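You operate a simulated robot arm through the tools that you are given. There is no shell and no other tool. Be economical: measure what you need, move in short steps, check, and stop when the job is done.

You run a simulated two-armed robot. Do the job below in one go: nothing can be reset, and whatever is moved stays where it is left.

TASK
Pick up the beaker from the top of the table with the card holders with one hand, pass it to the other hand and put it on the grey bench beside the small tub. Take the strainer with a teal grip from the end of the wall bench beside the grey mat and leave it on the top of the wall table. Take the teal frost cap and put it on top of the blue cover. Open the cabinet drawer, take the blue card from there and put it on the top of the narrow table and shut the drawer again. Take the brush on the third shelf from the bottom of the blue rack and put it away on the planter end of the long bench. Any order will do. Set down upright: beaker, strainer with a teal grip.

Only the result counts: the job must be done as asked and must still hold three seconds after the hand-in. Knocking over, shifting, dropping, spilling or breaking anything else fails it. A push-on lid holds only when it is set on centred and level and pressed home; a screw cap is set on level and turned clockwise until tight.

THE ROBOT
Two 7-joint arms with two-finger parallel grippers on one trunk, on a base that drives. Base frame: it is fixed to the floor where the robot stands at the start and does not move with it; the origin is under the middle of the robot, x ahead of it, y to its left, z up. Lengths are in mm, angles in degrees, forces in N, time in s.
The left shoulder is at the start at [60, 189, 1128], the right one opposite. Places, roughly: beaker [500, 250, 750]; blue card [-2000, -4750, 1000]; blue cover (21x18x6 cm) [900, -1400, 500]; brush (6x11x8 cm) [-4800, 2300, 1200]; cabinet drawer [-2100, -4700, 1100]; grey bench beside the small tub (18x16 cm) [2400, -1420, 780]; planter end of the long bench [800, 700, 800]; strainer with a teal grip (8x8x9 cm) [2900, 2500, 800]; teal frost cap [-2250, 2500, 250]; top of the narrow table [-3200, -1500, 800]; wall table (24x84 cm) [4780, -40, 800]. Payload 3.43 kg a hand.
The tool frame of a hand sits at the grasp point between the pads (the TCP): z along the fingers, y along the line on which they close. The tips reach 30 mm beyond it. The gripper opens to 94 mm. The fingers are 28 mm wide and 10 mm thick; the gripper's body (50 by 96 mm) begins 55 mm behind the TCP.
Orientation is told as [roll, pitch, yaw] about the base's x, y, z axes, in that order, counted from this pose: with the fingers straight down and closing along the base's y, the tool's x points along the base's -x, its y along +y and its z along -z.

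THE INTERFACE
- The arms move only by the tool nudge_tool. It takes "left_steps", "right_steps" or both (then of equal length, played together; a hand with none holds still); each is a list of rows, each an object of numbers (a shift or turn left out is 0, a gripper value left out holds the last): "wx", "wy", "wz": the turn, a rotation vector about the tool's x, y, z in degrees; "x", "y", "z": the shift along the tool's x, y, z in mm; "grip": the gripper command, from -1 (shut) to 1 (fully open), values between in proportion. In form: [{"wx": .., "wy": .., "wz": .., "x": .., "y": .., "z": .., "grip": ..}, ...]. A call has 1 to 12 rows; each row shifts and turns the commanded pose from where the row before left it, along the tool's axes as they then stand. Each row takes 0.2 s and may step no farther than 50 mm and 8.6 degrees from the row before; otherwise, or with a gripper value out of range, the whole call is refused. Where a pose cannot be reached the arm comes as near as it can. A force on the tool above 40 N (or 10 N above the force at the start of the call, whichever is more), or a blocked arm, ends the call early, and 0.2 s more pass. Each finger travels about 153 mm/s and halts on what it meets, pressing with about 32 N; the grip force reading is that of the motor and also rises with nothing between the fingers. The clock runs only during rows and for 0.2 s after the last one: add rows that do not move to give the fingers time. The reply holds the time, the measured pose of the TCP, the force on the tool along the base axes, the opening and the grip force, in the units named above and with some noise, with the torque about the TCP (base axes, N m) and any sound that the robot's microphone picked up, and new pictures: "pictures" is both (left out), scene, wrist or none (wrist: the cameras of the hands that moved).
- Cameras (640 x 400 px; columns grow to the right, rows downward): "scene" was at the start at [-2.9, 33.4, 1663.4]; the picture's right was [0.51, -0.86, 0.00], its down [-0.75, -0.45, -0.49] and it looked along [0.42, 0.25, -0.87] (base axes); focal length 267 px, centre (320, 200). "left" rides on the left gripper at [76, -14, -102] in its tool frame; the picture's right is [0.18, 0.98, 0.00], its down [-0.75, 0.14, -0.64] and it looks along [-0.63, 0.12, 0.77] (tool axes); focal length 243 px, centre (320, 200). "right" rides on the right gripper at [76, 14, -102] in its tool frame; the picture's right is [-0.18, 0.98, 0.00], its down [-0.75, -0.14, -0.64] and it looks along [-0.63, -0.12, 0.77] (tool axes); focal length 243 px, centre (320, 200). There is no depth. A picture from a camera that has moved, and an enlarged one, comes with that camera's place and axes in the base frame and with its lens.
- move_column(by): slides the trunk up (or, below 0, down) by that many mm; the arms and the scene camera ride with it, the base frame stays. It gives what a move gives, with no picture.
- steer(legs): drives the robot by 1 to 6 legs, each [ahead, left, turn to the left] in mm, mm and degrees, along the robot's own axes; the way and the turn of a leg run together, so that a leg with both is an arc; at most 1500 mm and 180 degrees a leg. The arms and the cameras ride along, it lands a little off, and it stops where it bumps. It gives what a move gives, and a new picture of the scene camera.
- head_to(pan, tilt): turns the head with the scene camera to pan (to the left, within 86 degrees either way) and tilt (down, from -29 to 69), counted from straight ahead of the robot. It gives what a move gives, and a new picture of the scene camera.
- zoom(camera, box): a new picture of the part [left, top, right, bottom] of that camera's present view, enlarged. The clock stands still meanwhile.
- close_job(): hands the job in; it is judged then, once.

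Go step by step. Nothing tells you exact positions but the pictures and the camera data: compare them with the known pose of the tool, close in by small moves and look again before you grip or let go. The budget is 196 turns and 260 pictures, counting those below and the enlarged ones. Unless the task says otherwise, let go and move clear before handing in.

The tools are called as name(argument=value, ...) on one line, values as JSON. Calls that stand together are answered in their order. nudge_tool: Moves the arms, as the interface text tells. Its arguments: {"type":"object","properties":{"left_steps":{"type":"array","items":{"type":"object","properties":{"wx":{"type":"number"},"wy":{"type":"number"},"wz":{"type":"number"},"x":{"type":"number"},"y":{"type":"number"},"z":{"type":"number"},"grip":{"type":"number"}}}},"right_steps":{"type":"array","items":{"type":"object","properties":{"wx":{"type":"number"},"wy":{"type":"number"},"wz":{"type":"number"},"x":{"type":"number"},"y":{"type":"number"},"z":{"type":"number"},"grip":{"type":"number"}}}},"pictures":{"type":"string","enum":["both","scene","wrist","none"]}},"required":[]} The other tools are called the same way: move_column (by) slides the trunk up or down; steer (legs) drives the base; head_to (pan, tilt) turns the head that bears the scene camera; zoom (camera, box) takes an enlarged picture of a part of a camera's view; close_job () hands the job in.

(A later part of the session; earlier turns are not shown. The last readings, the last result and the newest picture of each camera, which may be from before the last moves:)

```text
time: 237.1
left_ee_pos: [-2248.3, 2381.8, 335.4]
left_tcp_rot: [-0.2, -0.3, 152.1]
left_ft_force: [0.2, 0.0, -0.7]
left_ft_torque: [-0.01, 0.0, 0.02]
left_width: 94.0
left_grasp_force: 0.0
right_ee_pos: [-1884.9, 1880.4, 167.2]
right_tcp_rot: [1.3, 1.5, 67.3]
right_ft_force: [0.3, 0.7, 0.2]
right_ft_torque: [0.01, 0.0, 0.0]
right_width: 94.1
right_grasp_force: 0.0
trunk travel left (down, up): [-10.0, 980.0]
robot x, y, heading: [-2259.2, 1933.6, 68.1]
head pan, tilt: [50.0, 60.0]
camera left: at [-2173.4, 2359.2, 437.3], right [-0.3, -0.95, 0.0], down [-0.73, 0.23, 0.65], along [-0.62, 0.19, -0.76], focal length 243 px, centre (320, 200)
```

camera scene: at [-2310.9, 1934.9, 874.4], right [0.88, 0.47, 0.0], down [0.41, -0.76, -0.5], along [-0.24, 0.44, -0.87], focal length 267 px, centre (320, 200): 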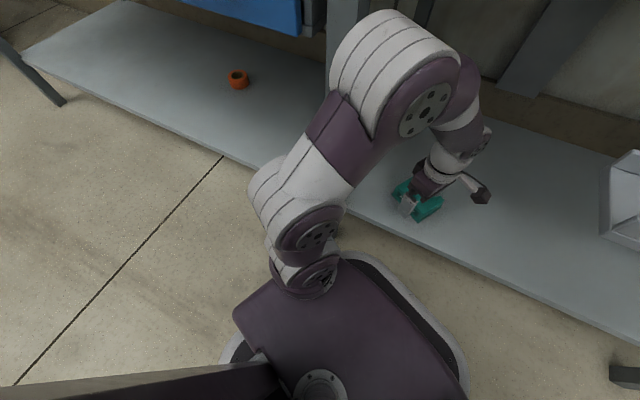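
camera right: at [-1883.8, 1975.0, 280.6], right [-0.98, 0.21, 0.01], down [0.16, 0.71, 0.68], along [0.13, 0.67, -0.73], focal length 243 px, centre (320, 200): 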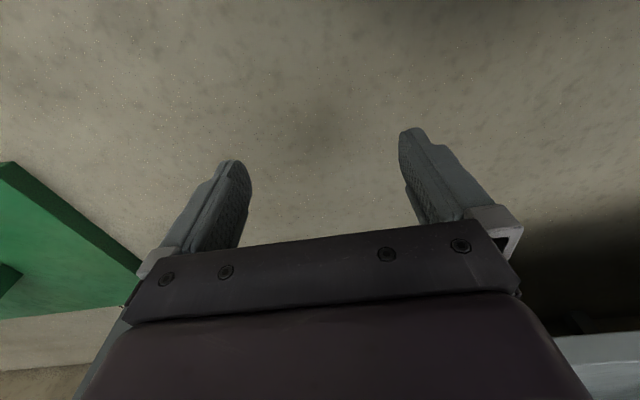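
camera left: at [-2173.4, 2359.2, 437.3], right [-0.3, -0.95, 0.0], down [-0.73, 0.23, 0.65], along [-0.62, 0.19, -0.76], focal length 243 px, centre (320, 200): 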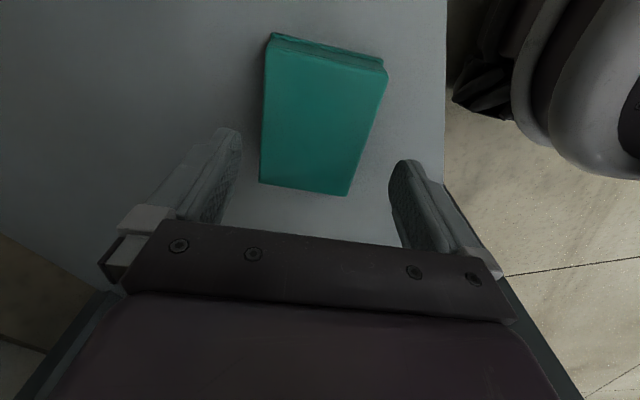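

nudge_tool(left_steps=[{"x": -2, "y": -3.5}, {"z": 25}, {"z": 20}, {"z": 14}, {}], pictures="wrist")

```text
time: 238.3
left_ee_pos: [-2247.9, 2386.6, 274.1]
left_tcp_rot: [-0.3, -0.2, 152.1]
left_ft_force: [-0.1, -0.2, -0.3]
left_ft_torque: [0.01, 0.0, 0.0]
left_width: 94.0
left_grasp_force: 0.1
right_ee_pos: [-1885.1, 1880.4, 167.3]
right_tcp_rot: [1.3, 1.5, 67.4]
right_ft_force: [0.5, 0.4, -0.6]
right_ft_torque: [-0.01, -0.04, 0.04]
right_width: 93.8
right_grasp_force: 0.0
trunk travel left (down, up): [-10.0, 980.0]
robot x, y, heading: [-2259.2, 1932.5, 68.1]
head pan, tilt: [50.0, 60.0]
camera left: at [-2174.5, 2363.0, 377.7], right [-0.3, -0.95, 0.0], down [-0.73, 0.23, 0.65], along [-0.61, 0.2, -0.76], focal length 243 px, centre (320, 200)
```

left: 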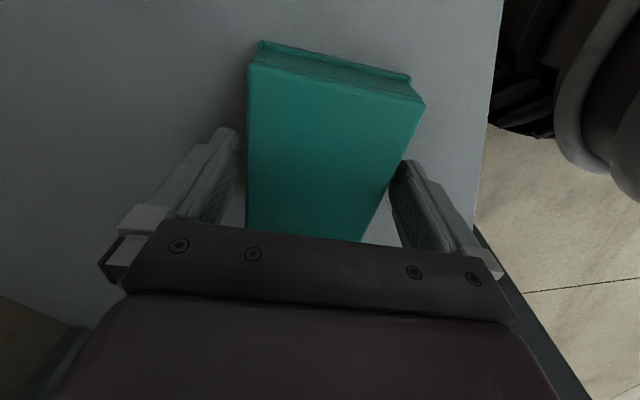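

nudge_tool(left_steps=[{"z": 4}, {"z": 3}, {}, {"grip": 0.7}, {"grip": 0.4}, {"grip": 0.2}, {"grip": 0.2}], pictures="wrist")

```text
time: 239.9
left_ee_pos: [-2249.0, 2386.9, 268.8]
left_tcp_rot: [-0.3, -0.3, 152.1]
left_ft_force: [0.5, -0.2, -1.5]
left_ft_torque: [0.02, 0.02, 0.02]
left_width: 84.0
left_grasp_force: 31.9
right_ee_pos: [-1883.3, 1880.0, 167.4]
right_tcp_rot: [1.4, 1.5, 67.4]
right_ft_force: [-0.9, -0.2, 0.2]
right_ft_torque: [-0.01, 0.0, 0.0]
right_width: 94.3
right_grasp_force: 0.0
trunk travel left (down, up): [-10.0, 980.0]
robot x, y, heading: [-2260.3, 1934.0, 68.3]
head pan, tilt: [50.0, 60.0]
camera left: at [-2174.7, 2363.9, 371.6], right [-0.3, -0.95, 0.0], down [-0.73, 0.23, 0.65], along [-0.61, 0.19, -0.76], focal length 243 px, centre (320, 200)
```

left: 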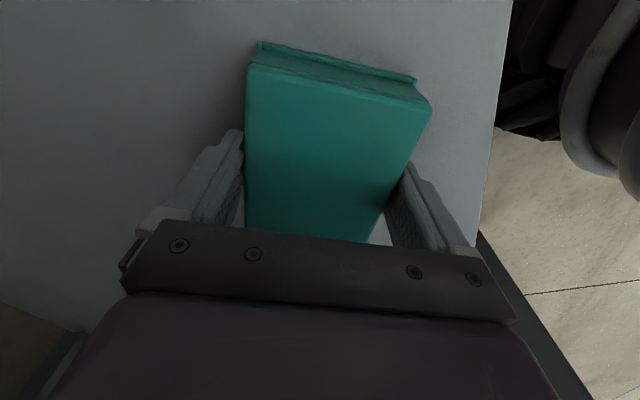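

Gripped at 84 mm. I lift it a little and check the hold.

nudge_tool(left_steps=[{"grip": -0.2}, {"z": -15}, {"z": -25}, {"z": -25}, {}], pictures="wrist")

```text
time: 241.1
left_ee_pos: [-2248.2, 2387.0, 334.4]
left_tcp_rot: [-0.2, -0.2, 152.1]
left_ft_force: [-1.0, 0.6, -1.5]
left_ft_torque: [0.02, -0.01, -0.01]
left_width: 83.9
left_grasp_force: 32.0
right_ee_pos: [-1883.6, 1879.2, 166.6]
right_tcp_rot: [1.2, 1.5, 67.4]
right_ft_force: [-0.8, 0.2, -0.2]
right_ft_torque: [-0.01, 0.02, -0.05]
right_width: 93.8
right_grasp_force: 0.1
trunk travel left (down, up): [-10.0, 980.0]
robot x, y, heading: [-2256.5, 1929.1, 68.2]
head pan, tilt: [50.0, 60.0]
camera left: at [-2174.4, 2363.1, 436.4], right [-0.3, -0.95, 0.0], down [-0.73, 0.23, 0.65], along [-0.61, 0.19, -0.76], focal length 243 px, centre (320, 200)
```

left: 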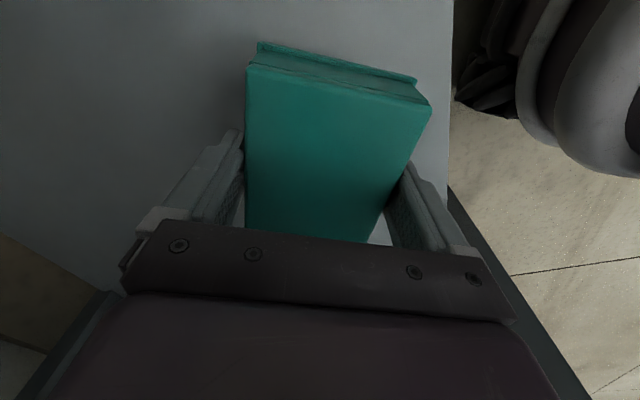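

The cap is held. I back out, raise the trunk, straighten the hands, and set off for the blue cover.

steer(legs=[[-560, 0, 0]])

move_column(by=390)

move_column(by=310)

nudge_tool(left_steps=[{"wz": 8}, {"wz": 8}, {"wz": 8}, {"wz": 8}, {"wz": 8}, {"wz": 8}, {"wz": 8}, {"wz": 8}, {"wz": 8}, {"wz": 8}, {"wz": 4}], right_steps=[{"x": -30}, {"x": -30}, {"x": -30}, {"x": -30}, {"x": -30}, {"x": -30, "y": 20}, {"y": 30}, {"y": 30}, {"y": 30}, {}, {}], pictures="wrist")

```text
time: 244.4
left_ee_pos: [-2458.7, 1862.4, 334.8]
left_tcp_rot: [-0.1, -0.3, 152.1]
left_ft_force: [-0.4, -0.4, -0.6]
left_ft_torque: [-0.01, -0.03, -0.02]
left_width: 84.1
left_grasp_force: 31.8
right_ee_pos: [-2094.3, 1355.8, 167.5]
right_tcp_rot: [1.3, 1.6, 67.5]
right_ft_force: [-0.4, 0.1, -0.5]
right_ft_torque: [-0.01, -0.05, -0.01]
right_width: 93.9
right_grasp_force: 0.1
trunk travel left (down, up): [-10.0, 980.0]
robot x, y, heading: [-2466.7, 1409.5, 67.9]
head pan, tilt: [50.0, 60.0]
camera scene: at [-2521.9, 1410.9, 874.4], right [0.88, 0.47, 0.0], down [0.41, -0.76, -0.5], along [-0.24, 0.44, -0.87], focal length 267 px, centre (320, 200)
```

scene: 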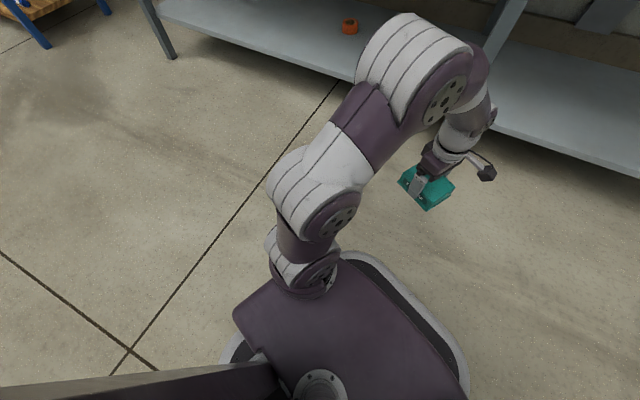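

```text
time: 248.1
left_ee_pos: [-2458.7, 1862.6, 724.5]
left_tcp_rot: [-0.1, -0.3, 152.2]
left_ft_force: [0.3, 0.2, 0.1]
left_ft_torque: [0.03, -0.02, 0.01]
left_width: 83.7
left_grasp_force: 32.5
right_ee_pos: [-2095.9, 1356.0, 556.8]
right_tcp_rot: [1.3, 1.5, 67.5]
right_ft_force: [-0.5, 0.4, -0.1]
right_ft_torque: [-0.01, -0.03, 0.0]
right_width: 94.0
right_grasp_force: 0.0
trunk travel left (down, up): [-400.0, 590.0]
robot x, y, heading: [-2467.9, 1407.3, 68.2]
head pan, tilt: [50.0, 60.0]
```

```text
time: 251.2
left_ee_pos: [-2460.2, 1862.7, 1034.0]
left_tcp_rot: [-0.2, -0.2, 152.1]
left_ft_force: [-0.5, 0.0, -1.8]
left_ft_torque: [0.03, 0.03, 0.0]
left_width: 84.0
left_grasp_force: 31.9
right_ee_pos: [-2095.0, 1356.2, 866.1]
right_tcp_rot: [1.3, 1.4, 67.4]
right_ft_force: [-0.2, -0.1, 0.0]
right_ft_torque: [-0.02, 0.01, -0.02]
right_width: 94.0
right_grasp_force: 0.0
trunk travel left (down, up): [-710.0, 280.0]
robot x, y, heading: [-2471.3, 1408.3, 68.3]
head pan, tilt: [50.0, 60.0]
```

```text
time: 253.6
left_ee_pos: [-2459.0, 1862.9, 1034.1]
left_tcp_rot: [0.2, -0.2, 67.9]
left_ft_force: [-0.8, -0.1, -1.0]
left_ft_torque: [-0.02, 0.0, 0.02]
left_width: 83.8
left_grasp_force: 32.5
right_ee_pos: [-2127.3, 1565.1, 864.2]
right_tcp_rot: [1.3, 1.6, 67.4]
right_ft_force: [0.8, 0.0, -0.4]
right_ft_torque: [0.02, 0.03, 0.03]
right_width: 93.9
right_grasp_force: 0.1
trunk travel left (down, up): [-710.0, 280.0]
robot x, y, heading: [-2472.7, 1408.3, 68.2]
head pan, tilt: [50.0, 60.0]
camera right: at [-2167.7, 1500.6, 969.3], right [-0.84, 0.55, 0.02], down [0.44, 0.65, 0.62], along [0.33, 0.53, -0.79], focal length 243 px, centre (320, 200)
camera left: at [-2474.5, 1786.6, 1135.9], right [-0.98, 0.2, 0.0], down [0.15, 0.75, 0.64], along [0.13, 0.63, -0.76], focal length 243 px, centre (320, 200)
```

right: 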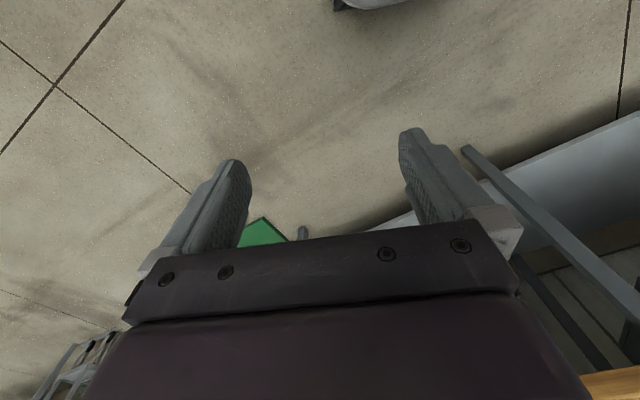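
left: 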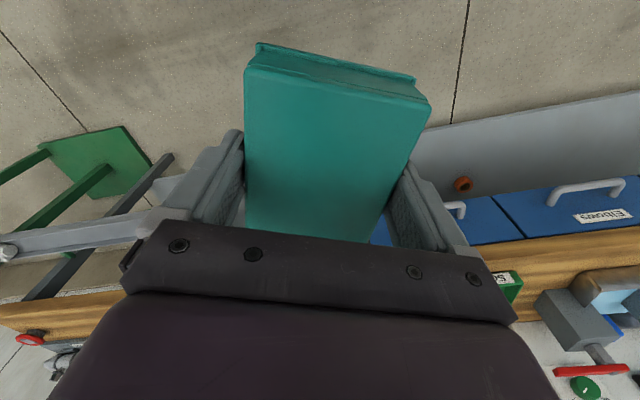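

I pull the left hand in and drive back to the blue cover.

nudge_tool(left_steps=[{"x": 40}, {"x": 40}, {"x": 20}], pictures="none")

steer(legs=[[0, 0, -68.2], [1080, 0, 0], [1080, 0, 0], [0, 0, -90], [1050, 0, 0], [1000, 0, 0]])

steer(legs=[[0, 1000, 0]])

head_to(pan=15, tilt=50)

```text
time: 254.4
left_ee_pos: [-2496.2, 1770.5, 1033.6]
left_tcp_rot: [0.2, -0.2, 68.0]
left_ft_force: [-0.7, -0.2, -0.8]
left_ft_torque: [-0.03, 0.02, 0.02]
left_width: 83.6
left_grasp_force: 32.0
right_ee_pos: [-2127.8, 1564.3, 863.5]
right_tcp_rot: [1.2, 1.4, 67.3]
right_ft_force: [-0.2, -0.3, 0.9]
right_ft_torque: [-0.03, -0.02, 0.02]
right_width: 93.8
right_grasp_force: 0.1
trunk travel left (down, up): [-710.0, 280.0]
robot x, y, heading: [-2469.5, 1406.3, 68.3]
head pan, tilt: [50.0, 60.0]
```

```text
time: 281.8
left_ee_pos: [-157.1, -967.3, 1035.1]
left_tcp_rot: [0.2, -0.2, -90.4]
left_ft_force: [0.3, 0.8, -0.5]
left_ft_torque: [0.01, -0.02, -0.02]
left_width: 83.7
left_grasp_force: 31.9
right_ee_pos: [-575.6, -911.2, 864.4]
right_tcp_rot: [1.4, 1.4, -91.1]
right_ft_force: [0.5, -0.6, -0.4]
right_ft_torque: [-0.02, -0.01, -0.01]
right_width: 93.8
right_grasp_force: 0.1
trunk travel left (down, up): [-710.0, 280.0]
robot x, y, heading: [-318.1, -642.3, -90.3]
head pan, tilt: [50.0, 60.0]
camera scene: at [-264.8, -623.9, 1574.4], right [-0.65, -0.76, 0.0], down [-0.66, 0.56, -0.5], along [0.38, -0.32, -0.87], focal length 267 px, centre (320, 200)
```

scene: 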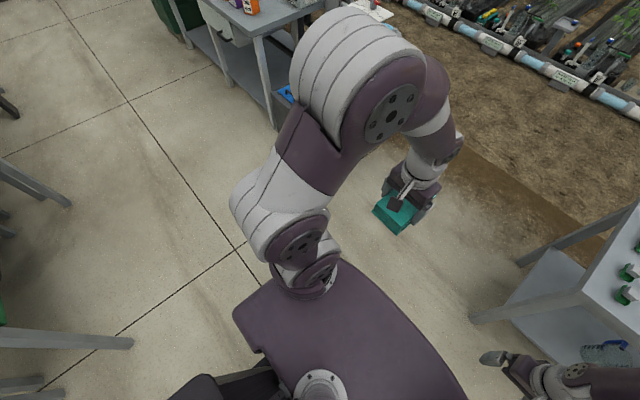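

```text
time: 287.0
left_ee_pos: [850.6, -966.4, 1034.7]
left_tcp_rot: [0.3, -0.2, -89.8]
left_ft_force: [0.3, 0.1, -1.3]
left_ft_torque: [0.02, -0.03, -0.03]
left_width: 83.6
left_grasp_force: 32.2
right_ee_pos: [432.0, -915.4, 864.0]
right_tcp_rot: [1.3, 1.5, -90.5]
right_ft_force: [0.4, -0.1, -0.6]
right_ft_torque: [0.01, 0.0, 0.01]
right_width: 94.0
right_grasp_force: 0.1
trunk travel left (down, up): [-710.0, 280.0]
robot x, y, heading: [692.0, -642.0, -89.9]
head pan, tilt: [50.0, 60.0]
camera scene: at [740.2, -624.8, 1574.4], right [-0.64, -0.77, 0.0], down [-0.67, 0.55, -0.5], along [0.38, -0.32, -0.87], focal length 267 px, centre (320, 200)
```

scene: 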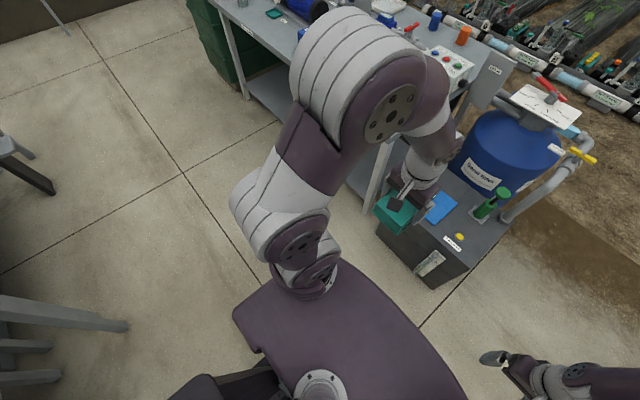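

```text
time: 288.0
left_ee_pos: [851.4, -968.1, 1034.7]
left_tcp_rot: [0.2, -0.2, -89.8]
left_ft_force: [-0.6, 0.0, -1.0]
left_ft_torque: [-0.02, 0.03, 0.01]
left_width: 83.7
left_grasp_force: 32.0
right_ee_pos: [432.0, -914.6, 864.3]
right_tcp_rot: [1.3, 1.6, -90.5]
right_ft_force: [-0.8, -0.5, -0.6]
right_ft_torque: [-0.03, 0.01, 0.01]
right_width: 93.9
right_grasp_force: 0.1
trunk travel left (down, up): [-710.0, 280.0]
robot x, y, heading: [690.4, -642.2, -89.8]
head pan, tilt: [15.0, 50.0]
camera scene: at [709.2, -656.4, 1586.9], right [-0.96, -0.26, 0.0], down [-0.2, 0.74, -0.64], along [0.17, -0.62, -0.77], focal length 267 px, centre (320, 200)
```

scene: 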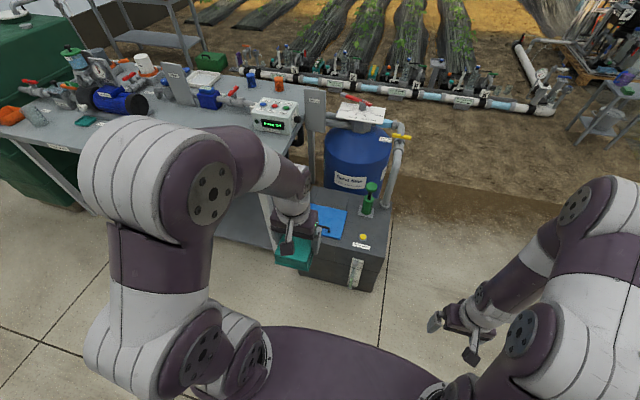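

zoom(camera="scene", box=[260, 180, 420, 280])

nudge_tool(left_steps=[{"x": 1}], pictures="wrist")

```text
4.00 times, centred on (340, 230) of scene
camera zoom: at [709.2, -656.4, 1586.9], right [-0.96, -0.26, 0.0], down [-0.2, 0.74, -0.64], along [0.17, -0.62, -0.77], focal length 1068 px, centre (240, 80)
```

zoom: 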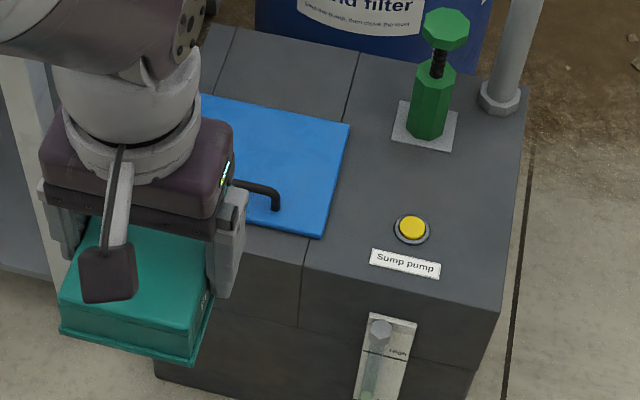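

```text
time: 288.4
left_ee_pos: [850.1, -967.8, 1034.6]
left_tcp_rot: [0.2, -0.2, -89.7]
left_ft_force: [-1.1, 0.2, -0.8]
left_ft_torque: [-0.03, -0.01, 0.02]
left_width: 83.5
left_grasp_force: 32.3
right_ee_pos: [431.6, -915.9, 863.6]
right_tcp_rot: [1.2, 1.5, -90.4]
right_ft_force: [0.0, -0.1, 0.0]
right_ft_torque: [0.03, 0.01, 0.01]
right_width: 94.0
right_grasp_force: 0.1
trunk travel left (down, up): [-710.0, 280.0]
robot x, y, heading: [688.3, -644.5, -89.5]
head pan, tilt: [15.0, 50.0]
camera left: at [835.9, -890.2, 1136.7], right [0.98, 0.19, 0.0], down [0.14, -0.75, 0.65], along [0.12, -0.63, -0.76], focal length 243 px, centre (320, 200)
```

left: 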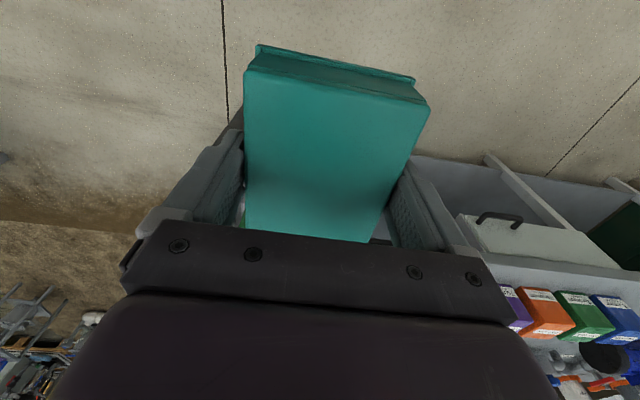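

The blue cover has a black bar handle partly hidden by my hand. I move the left hand aside to see it whole.

nudge_tool(left_steps=[{"y": 40, "x": 30}, {"y": 40, "x": 30}, {"y": 40}], pictures="none")

zoom(camera="scene", box=[260, 170, 420, 270])

```text
time: 289.2
left_ee_pos: [970.8, -907.3, 1034.7]
left_tcp_rot: [0.1, -0.1, -89.7]
left_ft_force: [0.4, 0.2, -1.5]
left_ft_torque: [0.02, 0.04, -0.04]
left_width: 83.7
left_grasp_force: 32.0
right_ee_pos: [432.4, -915.5, 864.3]
right_tcp_rot: [1.1, 1.5, -90.4]
right_ft_force: [0.2, -0.2, 0.0]
right_ft_torque: [-0.03, 0.01, 0.01]
right_width: 93.8
right_grasp_force: 0.0
trunk travel left (down, up): [-710.0, 280.0]
robot x, y, heading: [688.5, -640.2, -89.9]
head pan, tilt: [15.0, 50.0]
```

```text
4.00 times, centred on (340, 220) of scene
camera zoom: at [710.3, -658.0, 1586.9], right [-0.96, -0.26, 0.0], down [-0.2, 0.74, -0.64], along [0.17, -0.62, -0.77], focal length 1068 px, centre (240, 120)
```

zoom: 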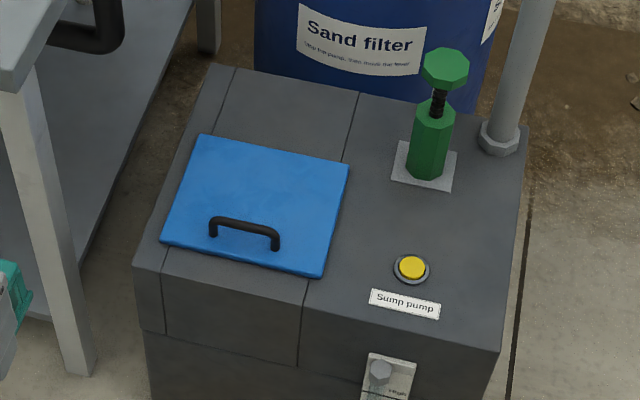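

The blue cover spans x 802–1013, y -1376 to -1556, with the top at z≈420. The handle is near its front, so the back part is clear for the cap. I lower the trunk and drive in.

move_column(by=-330)

steer(legs=[[410, -31, 0]])

head_to(pan=20, tilt=55)

```text
time: 292.5
left_ee_pos: [969.9, -905.9, 705.6]
left_tcp_rot: [0.2, -0.2, -89.8]
left_ft_force: [0.7, 0.4, -0.7]
left_ft_torque: [0.01, -0.01, 0.0]
left_width: 83.7
left_grasp_force: 32.4
right_ee_pos: [432.1, -915.2, 533.8]
right_tcp_rot: [1.3, 1.6, -90.5]
right_ft_force: [0.9, 0.1, -0.6]
right_ft_torque: [0.01, -0.03, 0.02]
right_width: 94.0
right_grasp_force: 0.0
trunk travel left (down, up): [-380.0, 610.0]
robot x, y, heading: [691.9, -640.2, -89.8]
head pan, tilt: [15.0, 50.0]
```

```text
time: 295.0
left_ee_pos: [944.2, -1309.7, 705.9]
left_tcp_rot: [0.3, -0.3, -89.4]
left_ft_force: [0.2, 0.3, -1.3]
left_ft_torque: [0.01, -0.03, -0.01]
left_width: 83.6
left_grasp_force: 32.0
right_ee_pos: [406.2, -1323.1, 534.5]
right_tcp_rot: [1.3, 1.5, -90.1]
right_ft_force: [0.0, 0.1, 0.0]
right_ft_torque: [0.0, -0.02, 0.0]
right_width: 94.0
right_grasp_force: 0.0
trunk travel left (down, up): [-380.0, 610.0]
robot x, y, heading: [661.4, -1046.7, -89.4]
head pan, tilt: [15.0, 50.0]
camera scene: at [681.3, -1062.6, 1256.9], right [-0.96, -0.27, 0.0], down [-0.21, 0.74, -0.64], along [0.17, -0.62, -0.77], focal length 267 px, centre (320, 200)
```

scene: 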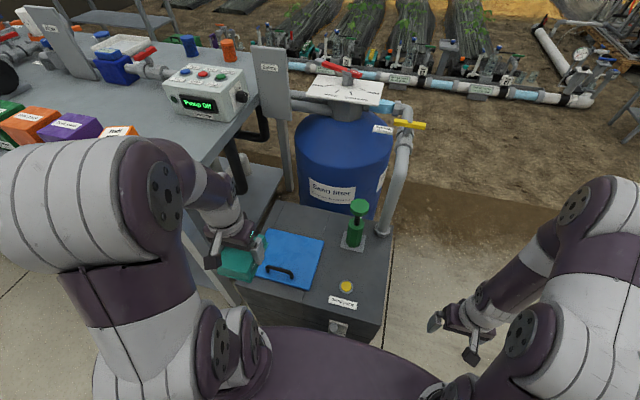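

```text
time: 295.6
left_ee_pos: [944.1, -1310.7, 704.7]
left_tcp_rot: [0.2, -0.2, -89.4]
left_ft_force: [-0.2, -0.3, -1.0]
left_ft_torque: [-0.02, 0.02, 0.03]
left_width: 83.5
left_grasp_force: 32.0
right_ee_pos: [406.8, -1321.9, 534.5]
right_tcp_rot: [1.3, 1.5, -90.2]
right_ft_force: [0.4, 0.0, -0.1]
right_ft_torque: [0.02, 0.02, 0.01]
right_width: 94.1
right_grasp_force: 0.0
trunk travel left (down, up): [-380.0, 610.0]
robot x, y, heading: [658.6, -1046.9, -89.6]
head pan, tilt: [20.0, 55.0]
camera scene: at [686.0, -1055.4, 1250.4], right [-0.94, -0.35, 0.0], down [-0.29, 0.77, -0.57], along [0.2, -0.54, -0.82], focal length 267 px, centre (320, 200)
```

scene: 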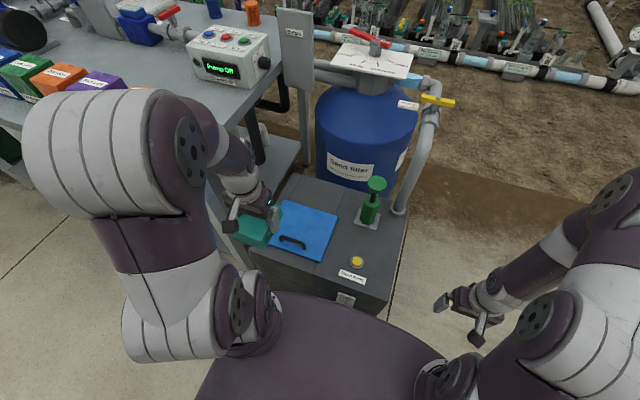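

The left elbow is near the bench corner, so I raise the trunk a little to keep it above the bench, then reach over the cover.

move_column(by=100)

steer(legs=[[28, -20, 0]])

nudge_tool(left_steps=[{"z": 40, "x": -20}, {"z": 40, "x": -20}, {"z": 40, "x": -20}, {"z": 40, "x": -20}, {"x": -20}, {"x": -20}, {}], pictures="both")

```text
time: 297.0
left_ee_pos: [944.1, -1310.1, 804.6]
left_tcp_rot: [0.1, -0.2, -89.4]
left_ft_force: [-0.1, 0.4, -0.4]
left_ft_torque: [0.02, 0.0, 0.0]
left_width: 83.8
left_grasp_force: 31.5
right_ee_pos: [405.0, -1323.2, 634.3]
right_tcp_rot: [1.4, 1.5, -90.1]
right_ft_force: [-0.4, 0.6, 0.3]
right_ft_torque: [-0.03, 0.03, -0.03]
right_width: 94.1
right_grasp_force: 0.1
trunk travel left (down, up): [-480.0, 510.0]
robot x, y, heading: [659.1, -1048.4, -89.4]
head pan, tilt: [20.0, 55.0]
```

```text
time: 297.8
left_ee_pos: [941.1, -1311.9, 805.1]
left_tcp_rot: [0.2, -0.2, -88.9]
left_ft_force: [0.5, 0.4, -0.8]
left_ft_torque: [0.02, -0.01, -0.01]
left_width: 83.5
left_grasp_force: 32.0
right_ee_pos: [402.6, -1329.5, 634.0]
right_tcp_rot: [1.3, 1.5, -89.7]
right_ft_force: [-0.2, 0.4, 0.3]
right_ft_torque: [0.03, 0.01, 0.04]
right_width: 93.9
right_grasp_force: 0.0
trunk travel left (down, up): [-480.0, 510.0]
robot x, y, heading: [652.6, -1055.1, -88.8]
head pan, tilt: [20.0, 55.0]
stopped in leg 1: the robot was blocked; the commanded pose is now the measured one
camera scene: at [680.3, -1059.7, 1350.4], right [-0.93, -0.36, 0.0], down [-0.3, 0.76, -0.57], along [0.21, -0.54, -0.82], focal length 267 px, centre (320, 200)
```

scene: 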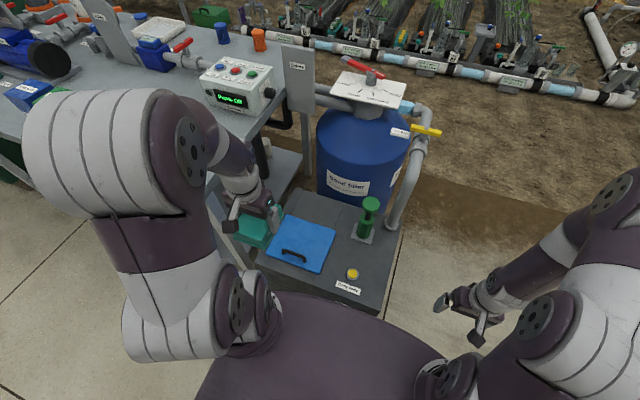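

```text
time: 299.4
left_ee_pos: [943.6, -1431.0, 644.3]
left_tcp_rot: [0.2, -0.2, -88.9]
left_ft_force: [0.7, 0.2, -0.5]
left_ft_torque: [0.04, 0.0, -0.01]
left_width: 83.6
left_grasp_force: 32.2
right_ee_pos: [402.8, -1329.6, 634.3]
right_tcp_rot: [1.3, 1.4, -89.6]
right_ft_force: [0.5, -0.8, 0.1]
right_ft_torque: [-0.03, -0.01, 0.01]
right_width: 94.1
right_grasp_force: 0.0
trunk travel left (down, up): [-480.0, 510.0]
robot x, y, heading: [657.5, -1053.8, -88.3]
head pan, tilt: [20.0, 55.0]
camera scene: at [680.5, -1059.8, 1350.4], right [-0.93, -0.36, 0.0], down [-0.3, 0.76, -0.57], along [0.21, -0.54, -0.82], focal length 267 px, centre (320, 200)
camera left: at [927.3, -1354.8, 746.8], right [0.98, 0.2, 0.0], down [0.15, -0.75, 0.65], along [0.13, -0.63, -0.76], focal length 243 px, centre (320, 200)
```

scene: 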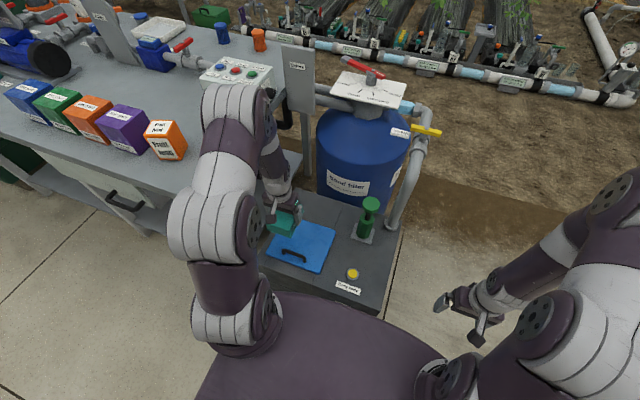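
left: 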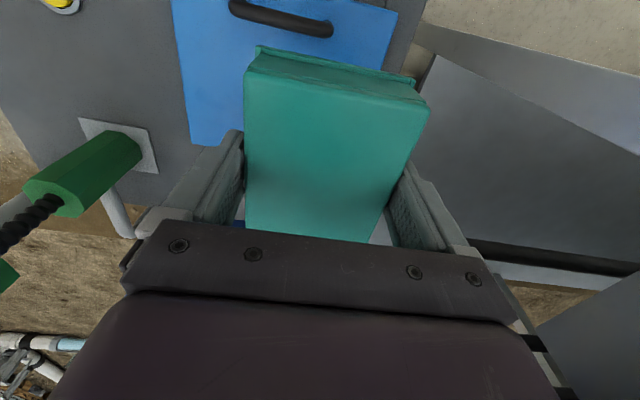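

The base is touching the heavy box's front, so I won't go further. Now I position over the rear part of the cover.

nudge_tool(left_steps=[{"y": -22, "x": -25}, {"y": -22, "x": -24}, {"z": 40}, {"z": 40}, {"z": 30}, {}], pictures="both")

zoom(camera="scene", box=[230, 170, 390, 290])

```text
time: 300.8
left_ee_pos: [903.2, -1483.4, 533.9]
left_tcp_rot: [0.2, -0.2, -88.9]
left_ft_force: [0.1, 0.0, -0.5]
left_ft_torque: [0.0, 0.03, -0.01]
left_width: 83.9
left_grasp_force: 32.4
right_ee_pos: [403.1, -1329.5, 633.5]
right_tcp_rot: [1.4, 1.5, -89.6]
right_ft_force: [0.0, 0.2, -0.2]
right_ft_torque: [0.0, -0.01, 0.0]
right_width: 94.1
right_grasp_force: 0.1
trunk travel left (down, up): [-480.0, 510.0]
robot x, y, heading: [657.7, -1055.1, -88.6]
head pan, tilt: [20.0, 55.0]
camera scene: at [680.4, -1059.9, 1350.4], right [-0.93, -0.36, 0.0], down [-0.3, 0.76, -0.57], along [0.21, -0.54, -0.82], focal length 267 px, centre (320, 200)
camera left: at [886.4, -1407.0, 636.9], right [0.98, 0.2, 0.0], down [0.15, -0.75, 0.65], along [0.13, -0.63, -0.76], focal length 243 px, centre (320, 200)
```

scene: 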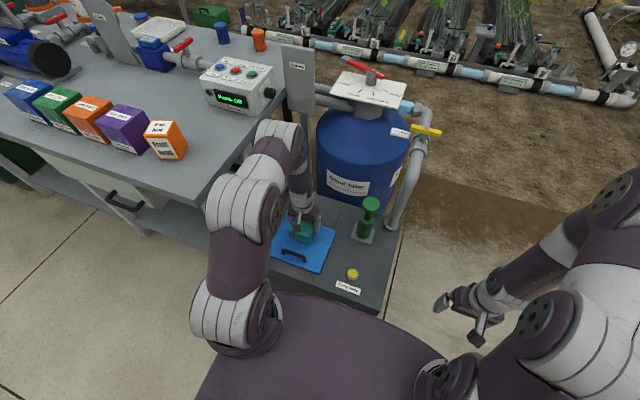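
left: 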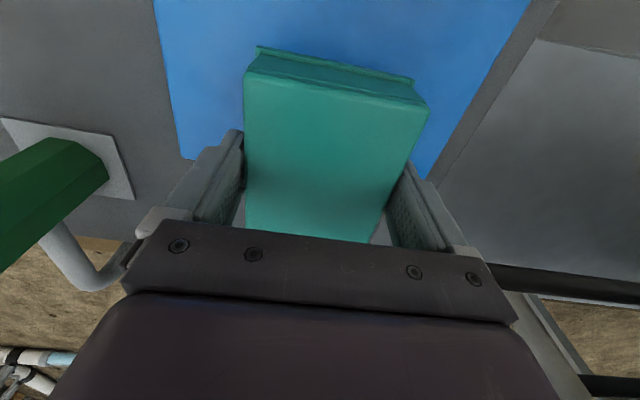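

```text
3.33 times, centred on (310, 230) of scene
camera zoom: at [680.4, -1059.9, 1350.4], right [-0.93, -0.36, 0.0], down [-0.3, 0.76, -0.57], along [0.21, -0.54, -0.82], focal length 890 px, centre (353, 100)
```

zoom: 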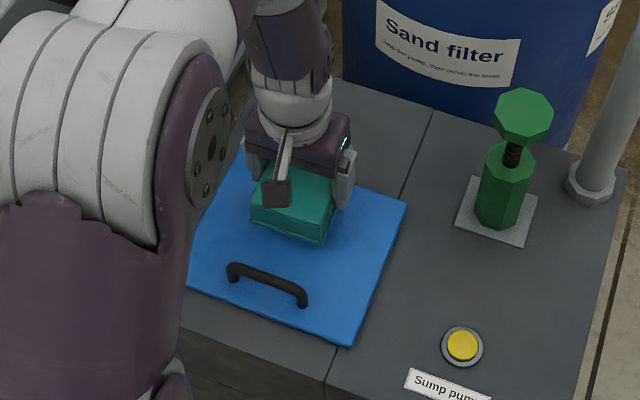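

nudge_tool(left_steps=[{"z": 20}, {"z": 20}, {"z": 15}, {"z": 5}, {"z": 4}, {"z": 3}, {"z": 3}, {}], pictures="none")

```text
time: 301.4
left_ee_pos: [902.4, -1487.2, 499.2]
left_tcp_rot: [0.3, -0.7, -88.8]
left_ft_force: [-2.2, 7.4, 28.4]
left_ft_torque: [0.13, 0.07, -0.01]
left_width: 83.9
left_grasp_force: 31.9
right_ee_pos: [402.7, -1327.9, 636.0]
right_tcp_rot: [1.2, 1.4, -89.5]
right_ft_force: [0.5, -0.3, 0.1]
right_ft_torque: [0.04, -0.02, 0.01]
right_width: 94.1
right_grasp_force: 0.0
trunk travel left (down, up): [-480.0, 510.0]
robot x, y, heading: [654.3, -1048.1, -88.7]
head pan, tilt: [20.0, 55.0]
stopped in row 3 (left hand): the force on the tool passed its limit at 59 N (the readings are from after the stop); the commanded pose is now the measured one
```

Contact came at 499, so the cover's top is at about z 462 and its rear edge near y -1538. I lift, shift 20 mm forward for a full seat, and check.

nudge_tool(left_steps=[{"z": -15}, {"x": 20}, {}], pictures="none")

zoom(camera="scene", box=[230, 170, 390, 290])

zoom(camera="left", box=[120, 0, 520, 250])

```text
time: 302.2
left_ee_pos: [903.3, -1465.8, 512.3]
left_tcp_rot: [0.4, -0.5, -88.9]
left_ft_force: [0.8, -0.6, -1.0]
left_ft_torque: [-0.03, -0.01, -0.01]
left_width: 83.7
left_grasp_force: 32.5
right_ee_pos: [402.5, -1330.6, 635.1]
right_tcp_rot: [1.4, 1.4, -89.5]
right_ft_force: [0.8, 0.2, -1.5]
right_ft_torque: [0.02, -0.02, 0.03]
right_width: 93.8
right_grasp_force: 0.1
trunk travel left (down, up): [-480.0, 510.0]
robot x, y, heading: [657.2, -1052.4, -88.8]
head pan, tilt: [20.0, 55.0]
```

```text
3.33 times, centred on (310, 230) of scene
camera zoom: at [680.4, -1059.9, 1350.4], right [-0.93, -0.36, 0.0], down [-0.3, 0.76, -0.57], along [0.21, -0.54, -0.82], focal length 890 px, centre (353, 100)
```

zoom: 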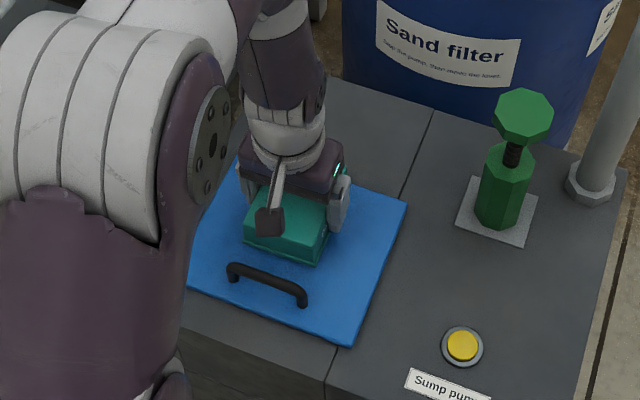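

```text
1.60 times, centred on (320, 125) of left
camera zoom: at [886.9, -1389.0, 614.1], right [0.98, 0.2, 0.0], down [0.15, -0.74, 0.65], along [0.14, -0.64, -0.76], focal length 388 px, centre (320, 320)
```

zoom: 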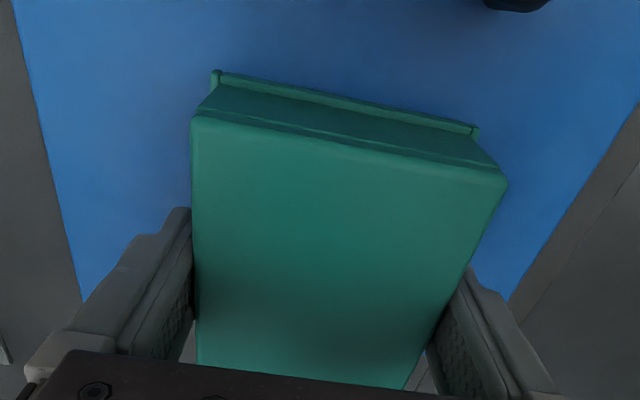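

nudge_tool(left_steps=[{"x": 8}, {"z": 6}, {"z": 4}, {"z": 2}, {"z": 2}, {}], pictures="none")

```text
time: 303.6
left_ee_pos: [902.7, -1459.3, 499.3]
left_tcp_rot: [0.3, -0.7, -88.7]
left_ft_force: [2.3, 4.0, 18.0]
left_ft_torque: [-0.26, 0.02, 0.1]
left_width: 83.7
left_grasp_force: 32.0
right_ee_pos: [401.8, -1329.1, 634.0]
right_tcp_rot: [1.3, 1.4, -89.5]
right_ft_force: [-0.2, -0.7, 1.0]
right_ft_torque: [0.02, 0.01, 0.03]
right_width: 93.9
right_grasp_force: 0.1
trunk travel left (down, up): [-480.0, 510.0]
robot x, y, heading: [654.7, -1054.2, -88.6]
head pan, tilt: [20.0, 55.0]
```

Seated. I release and rise.

nudge_tool(left_steps=[{"z": -0.5}, {"grip": 0.85}, {"grip": 1}, {"grip": 1}, {"z": -25}, {"z": -40}, {"z": -40}, {"z": -40}], pictures="wrist")

zoom(camera="scene", box=[230, 170, 390, 290])

```text
time: 305.4
left_ee_pos: [904.4, -1456.4, 646.9]
left_tcp_rot: [0.4, -0.4, -88.8]
left_ft_force: [0.1, -0.2, -0.3]
left_ft_torque: [-0.02, -0.01, -0.02]
left_width: 94.1
left_grasp_force: 0.0
right_ee_pos: [402.5, -1330.3, 634.4]
right_tcp_rot: [1.3, 1.3, -89.5]
right_ft_force: [-1.2, -0.1, -0.6]
right_ft_torque: [-0.02, -0.01, 0.01]
right_width: 94.0
right_grasp_force: 0.0
trunk travel left (down, up): [-480.0, 510.0]
robot x, y, heading: [652.4, -1052.9, -88.8]
head pan, tilt: [20.0, 55.0]
camera left: at [887.3, -1380.6, 747.6], right [0.98, 0.2, 0.0], down [0.15, -0.74, 0.65], along [0.13, -0.64, -0.76], focal length 243 px, centre (320, 200)
```

left: 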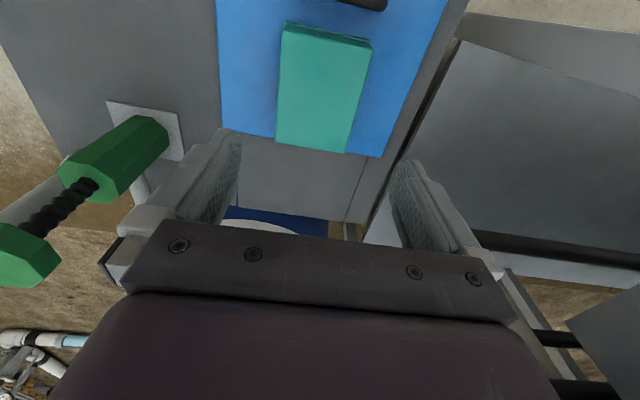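

```text
3.33 times, centred on (310, 230) of scene
camera zoom: at [680.2, -1059.3, 1350.4], right [-0.93, -0.36, 0.0], down [-0.3, 0.76, -0.57], along [0.21, -0.54, -0.82], focal length 890 px, centre (353, 100)
```

zoom: 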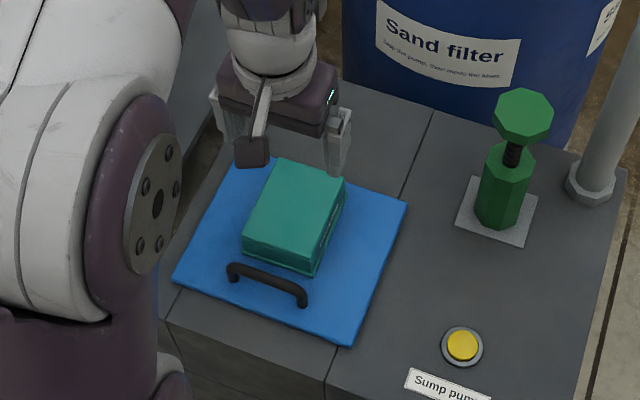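

The cap lies flat on the blue cover. Next is the brush on the blue rack. I raise the hand and trunk and drive over.

steer(legs=[[-400, 0, 0]])

move_column(by=320)

nudge_tool(left_steps=[{"x": 40}, {"x": 40}, {"y": -40}, {"y": -20}], right_steps=[{"wx": -1, "wy": -1.5, "y": 30}, {"y": 30}, {"x": -20}, {}], pictures="none")

steer(legs=[[0, -950, 0], [0, 0, 179], [1050, 0, 0], [1000, 0, 0], [0, 1450, 0], [0, 1450, 0]])

head_to(pan=35, tilt=10)

```text
time: 307.9
left_ee_pos: [896.5, -1055.6, 645.9]
left_tcp_rot: [0.3, -0.6, -88.6]
left_ft_force: [0.4, 0.3, 0.5]
left_ft_torque: [-0.02, 0.0, 0.02]
left_width: 94.1
left_grasp_force: 0.1
right_ee_pos: [396.4, -929.9, 634.0]
right_tcp_rot: [1.3, 1.4, -89.3]
right_ft_force: [-0.1, -0.2, 0.4]
right_ft_torque: [0.01, -0.04, 0.02]
right_width: 93.9
right_grasp_force: 0.0
trunk travel left (down, up): [-480.0, 510.0]
robot x, y, heading: [647.8, -649.8, -88.6]
head pan, tilt: [20.0, 55.0]
camera scene: at [671.6, -658.4, 1350.4], right [-0.93, -0.36, 0.0], down [-0.3, 0.76, -0.57], along [0.21, -0.53, -0.82], focal length 267 px, centre (320, 200)
```

scene: 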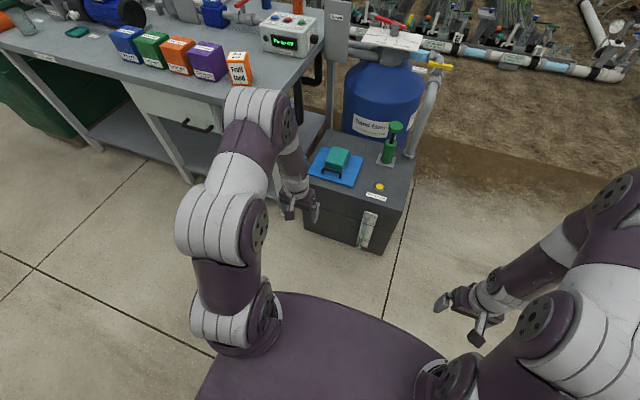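

```text
time: 311.1
left_ee_pos: [897.1, -1056.7, 965.9]
left_tcp_rot: [0.3, -0.5, -88.6]
left_ft_force: [-0.9, 0.0, -0.2]
left_ft_torque: [0.01, -0.01, 0.01]
left_width: 94.2
left_grasp_force: 0.0
right_ee_pos: [394.8, -929.9, 953.3]
right_tcp_rot: [1.3, 1.6, -89.3]
right_ft_force: [1.3, 0.0, -0.1]
right_ft_torque: [-0.01, 0.02, 0.03]
right_width: 93.9
right_grasp_force: 0.1
trunk travel left (down, up): [-800.0, 190.0]
robot x, y, heading: [645.7, -650.8, -88.4]
head pan, tilt: [20.0, 55.0]
```

```text
time: 312.1
left_ee_pos: [835.8, -978.0, 964.4]
left_tcp_rot: [0.2, -0.5, -88.6]
left_ft_force: [0.3, -0.1, 1.4]
left_ft_torque: [0.0, -0.01, 0.01]
left_width: 93.8
left_grasp_force: 0.1
right_ee_pos: [454.9, -948.6, 955.9]
right_tcp_rot: [2.3, -0.1, -89.3]
right_ft_force: [0.5, -0.4, 0.0]
right_ft_torque: [-0.04, 0.01, 0.05]
right_width: 93.9
right_grasp_force: 0.1
trunk travel left (down, up): [-800.0, 190.0]
robot x, y, heading: [648.0, -653.6, -88.3]
head pan, tilt: [20.0, 55.0]
```

```text
time: 347.9
left_ee_pos: [-3494.4, 1576.4, 964.4]
left_tcp_rot: [0.3, -0.5, 92.7]
left_ft_force: [0.4, 0.6, 0.7]
left_ft_torque: [0.02, 0.03, -0.03]
left_width: 94.2
left_grasp_force: 0.0
right_ee_pos: [-3113.2, 1556.7, 955.1]
right_tcp_rot: [2.3, 0.0, 91.9]
right_ft_force: [0.0, 0.2, 0.4]
right_ft_torque: [0.0, 0.05, 0.02]
right_width: 94.0
right_grasp_force: 0.2
trunk travel left (down, up): [-800.0, 190.0]
robot x, y, heading: [-3301.1, 1253.5, 92.6]
head pan, tilt: [20.0, 55.0]
camera scene: at [-3322.6, 1261.3, 1670.4], right [0.92, 0.38, 0.0], down [0.32, -0.76, -0.57], along [-0.22, 0.53, -0.82], focal length 267 px, centre (320, 200)
```

scene: 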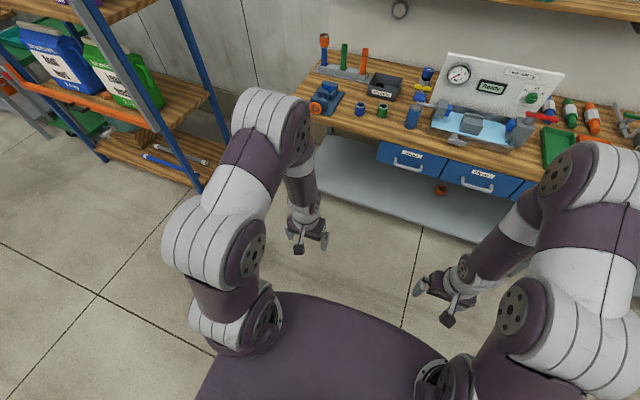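

```text
time: 349.0
left_ee_pos: [-3494.7, 1576.6, 963.7]
left_tcp_rot: [0.3, -0.4, 92.8]
left_ft_force: [-0.2, -0.3, 0.1]
left_ft_torque: [0.01, -0.01, -0.04]
left_width: 93.7
left_grasp_force: 0.0
right_ee_pos: [-3113.0, 1555.3, 956.4]
right_tcp_rot: [2.3, 0.0, 91.9]
right_ft_force: [-0.6, -0.5, 0.2]
right_ft_torque: [0.02, -0.01, 0.03]
right_width: 93.9
right_grasp_force: 0.0
trunk travel left (down, up): [-800.0, 190.0]
robot x, y, heading: [-3294.8, 1253.3, 92.7]
head pan, tilt: [35.0, 10.0]
camera scene: at [-3351.8, 1268.5, 1738.7], right [0.79, 0.61, 0.0], down [0.11, -0.14, -0.98], along [-0.6, 0.78, -0.17], focal length 267 px, centre (320, 200)
```

scene: 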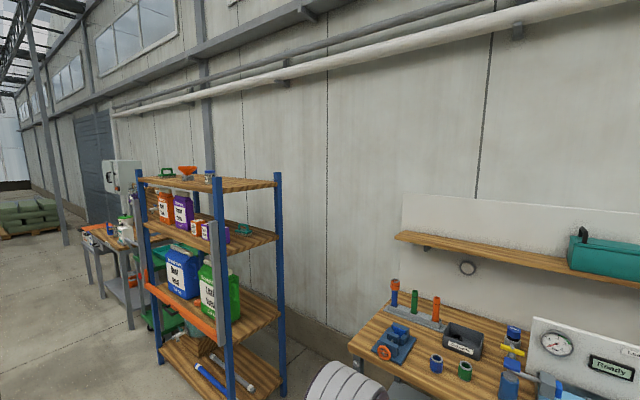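

zoom(camera="scene", box=[120, 160, 300, 280])

steer(legs=[[0, 1400, -2.7]])

head_to(pan=0, tilt=20)

```text
3.33 times, centred on (210, 220) of scene
camera zoom: at [-3351.8, 1268.5, 1738.7], right [0.79, 0.61, 0.0], down [0.11, -0.14, -0.98], along [-0.6, 0.78, -0.17], focal length 890 px, centre (687, 133)
```

zoom: 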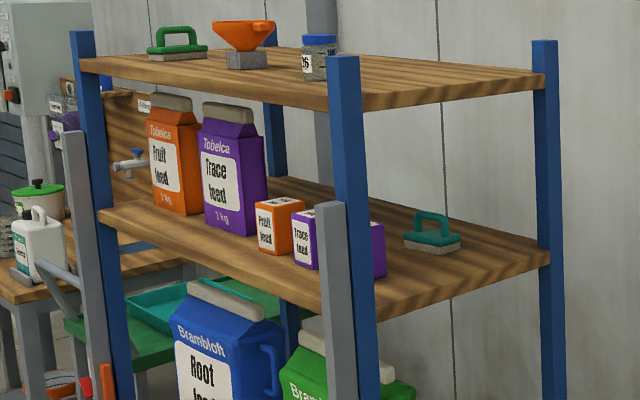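

```text
time: 356.1
left_ee_pos: [-4904.4, 1550.5, 964.4]
left_tcp_rot: [0.3, -0.5, 90.2]
left_ft_force: [0.9, 0.4, -0.5]
left_ft_torque: [-0.01, -0.01, 0.0]
left_width: 93.8
left_grasp_force: 0.0
right_ee_pos: [-4524.0, 1513.6, 955.1]
right_tcp_rot: [2.2, 0.0, 89.4]
right_ft_force: [0.0, -1.1, -1.0]
right_ft_torque: [-0.01, 0.02, -0.01]
right_width: 93.9
right_grasp_force: 0.0
trunk travel left (down, up): [-800.0, 190.0]
robot x, y, heading: [-4722.5, 1222.1, 90.2]
head pan, tilt: [35.0, 10.0]
camera scene: at [-4775.1, 1236.1, 1738.8], right [0.82, 0.58, 0.0], down [0.1, -0.14, -0.98], along [-0.57, 0.81, -0.17], focal length 267 px, centre (320, 200)
```

scene: 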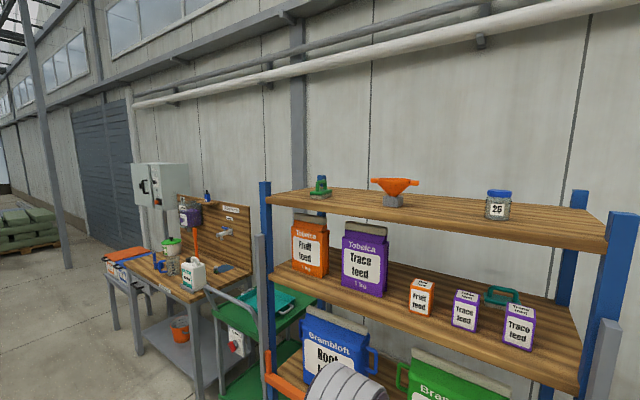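

```text
time: 357.1
left_ee_pos: [-4904.3, 1550.6, 963.6]
left_tcp_rot: [0.3, -0.5, 90.3]
left_ft_force: [0.6, 0.6, -0.4]
left_ft_torque: [0.0, -0.01, 0.01]
left_width: 93.8
left_grasp_force: 0.1
right_ee_pos: [-4524.4, 1511.8, 955.9]
right_tcp_rot: [2.3, 0.0, 89.4]
right_ft_force: [-0.7, 0.4, 0.0]
right_ft_torque: [0.01, 0.01, -0.03]
right_width: 93.8
right_grasp_force: 0.0
trunk travel left (down, up): [-800.0, 190.0]
robot x, y, heading: [-4720.9, 1222.3, 90.4]
head pan, tilt: [0.0, 20.0]
camera scene: at [-4721.9, 1253.2, 1722.5], right [1.0, 0.0, 0.0], down [0.0, -0.34, -0.94], along [0.0, 0.94, -0.34], focal length 267 px, centre (320, 200)
```

scene: 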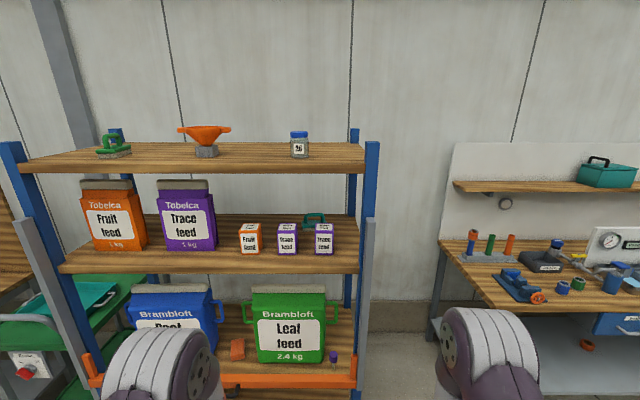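

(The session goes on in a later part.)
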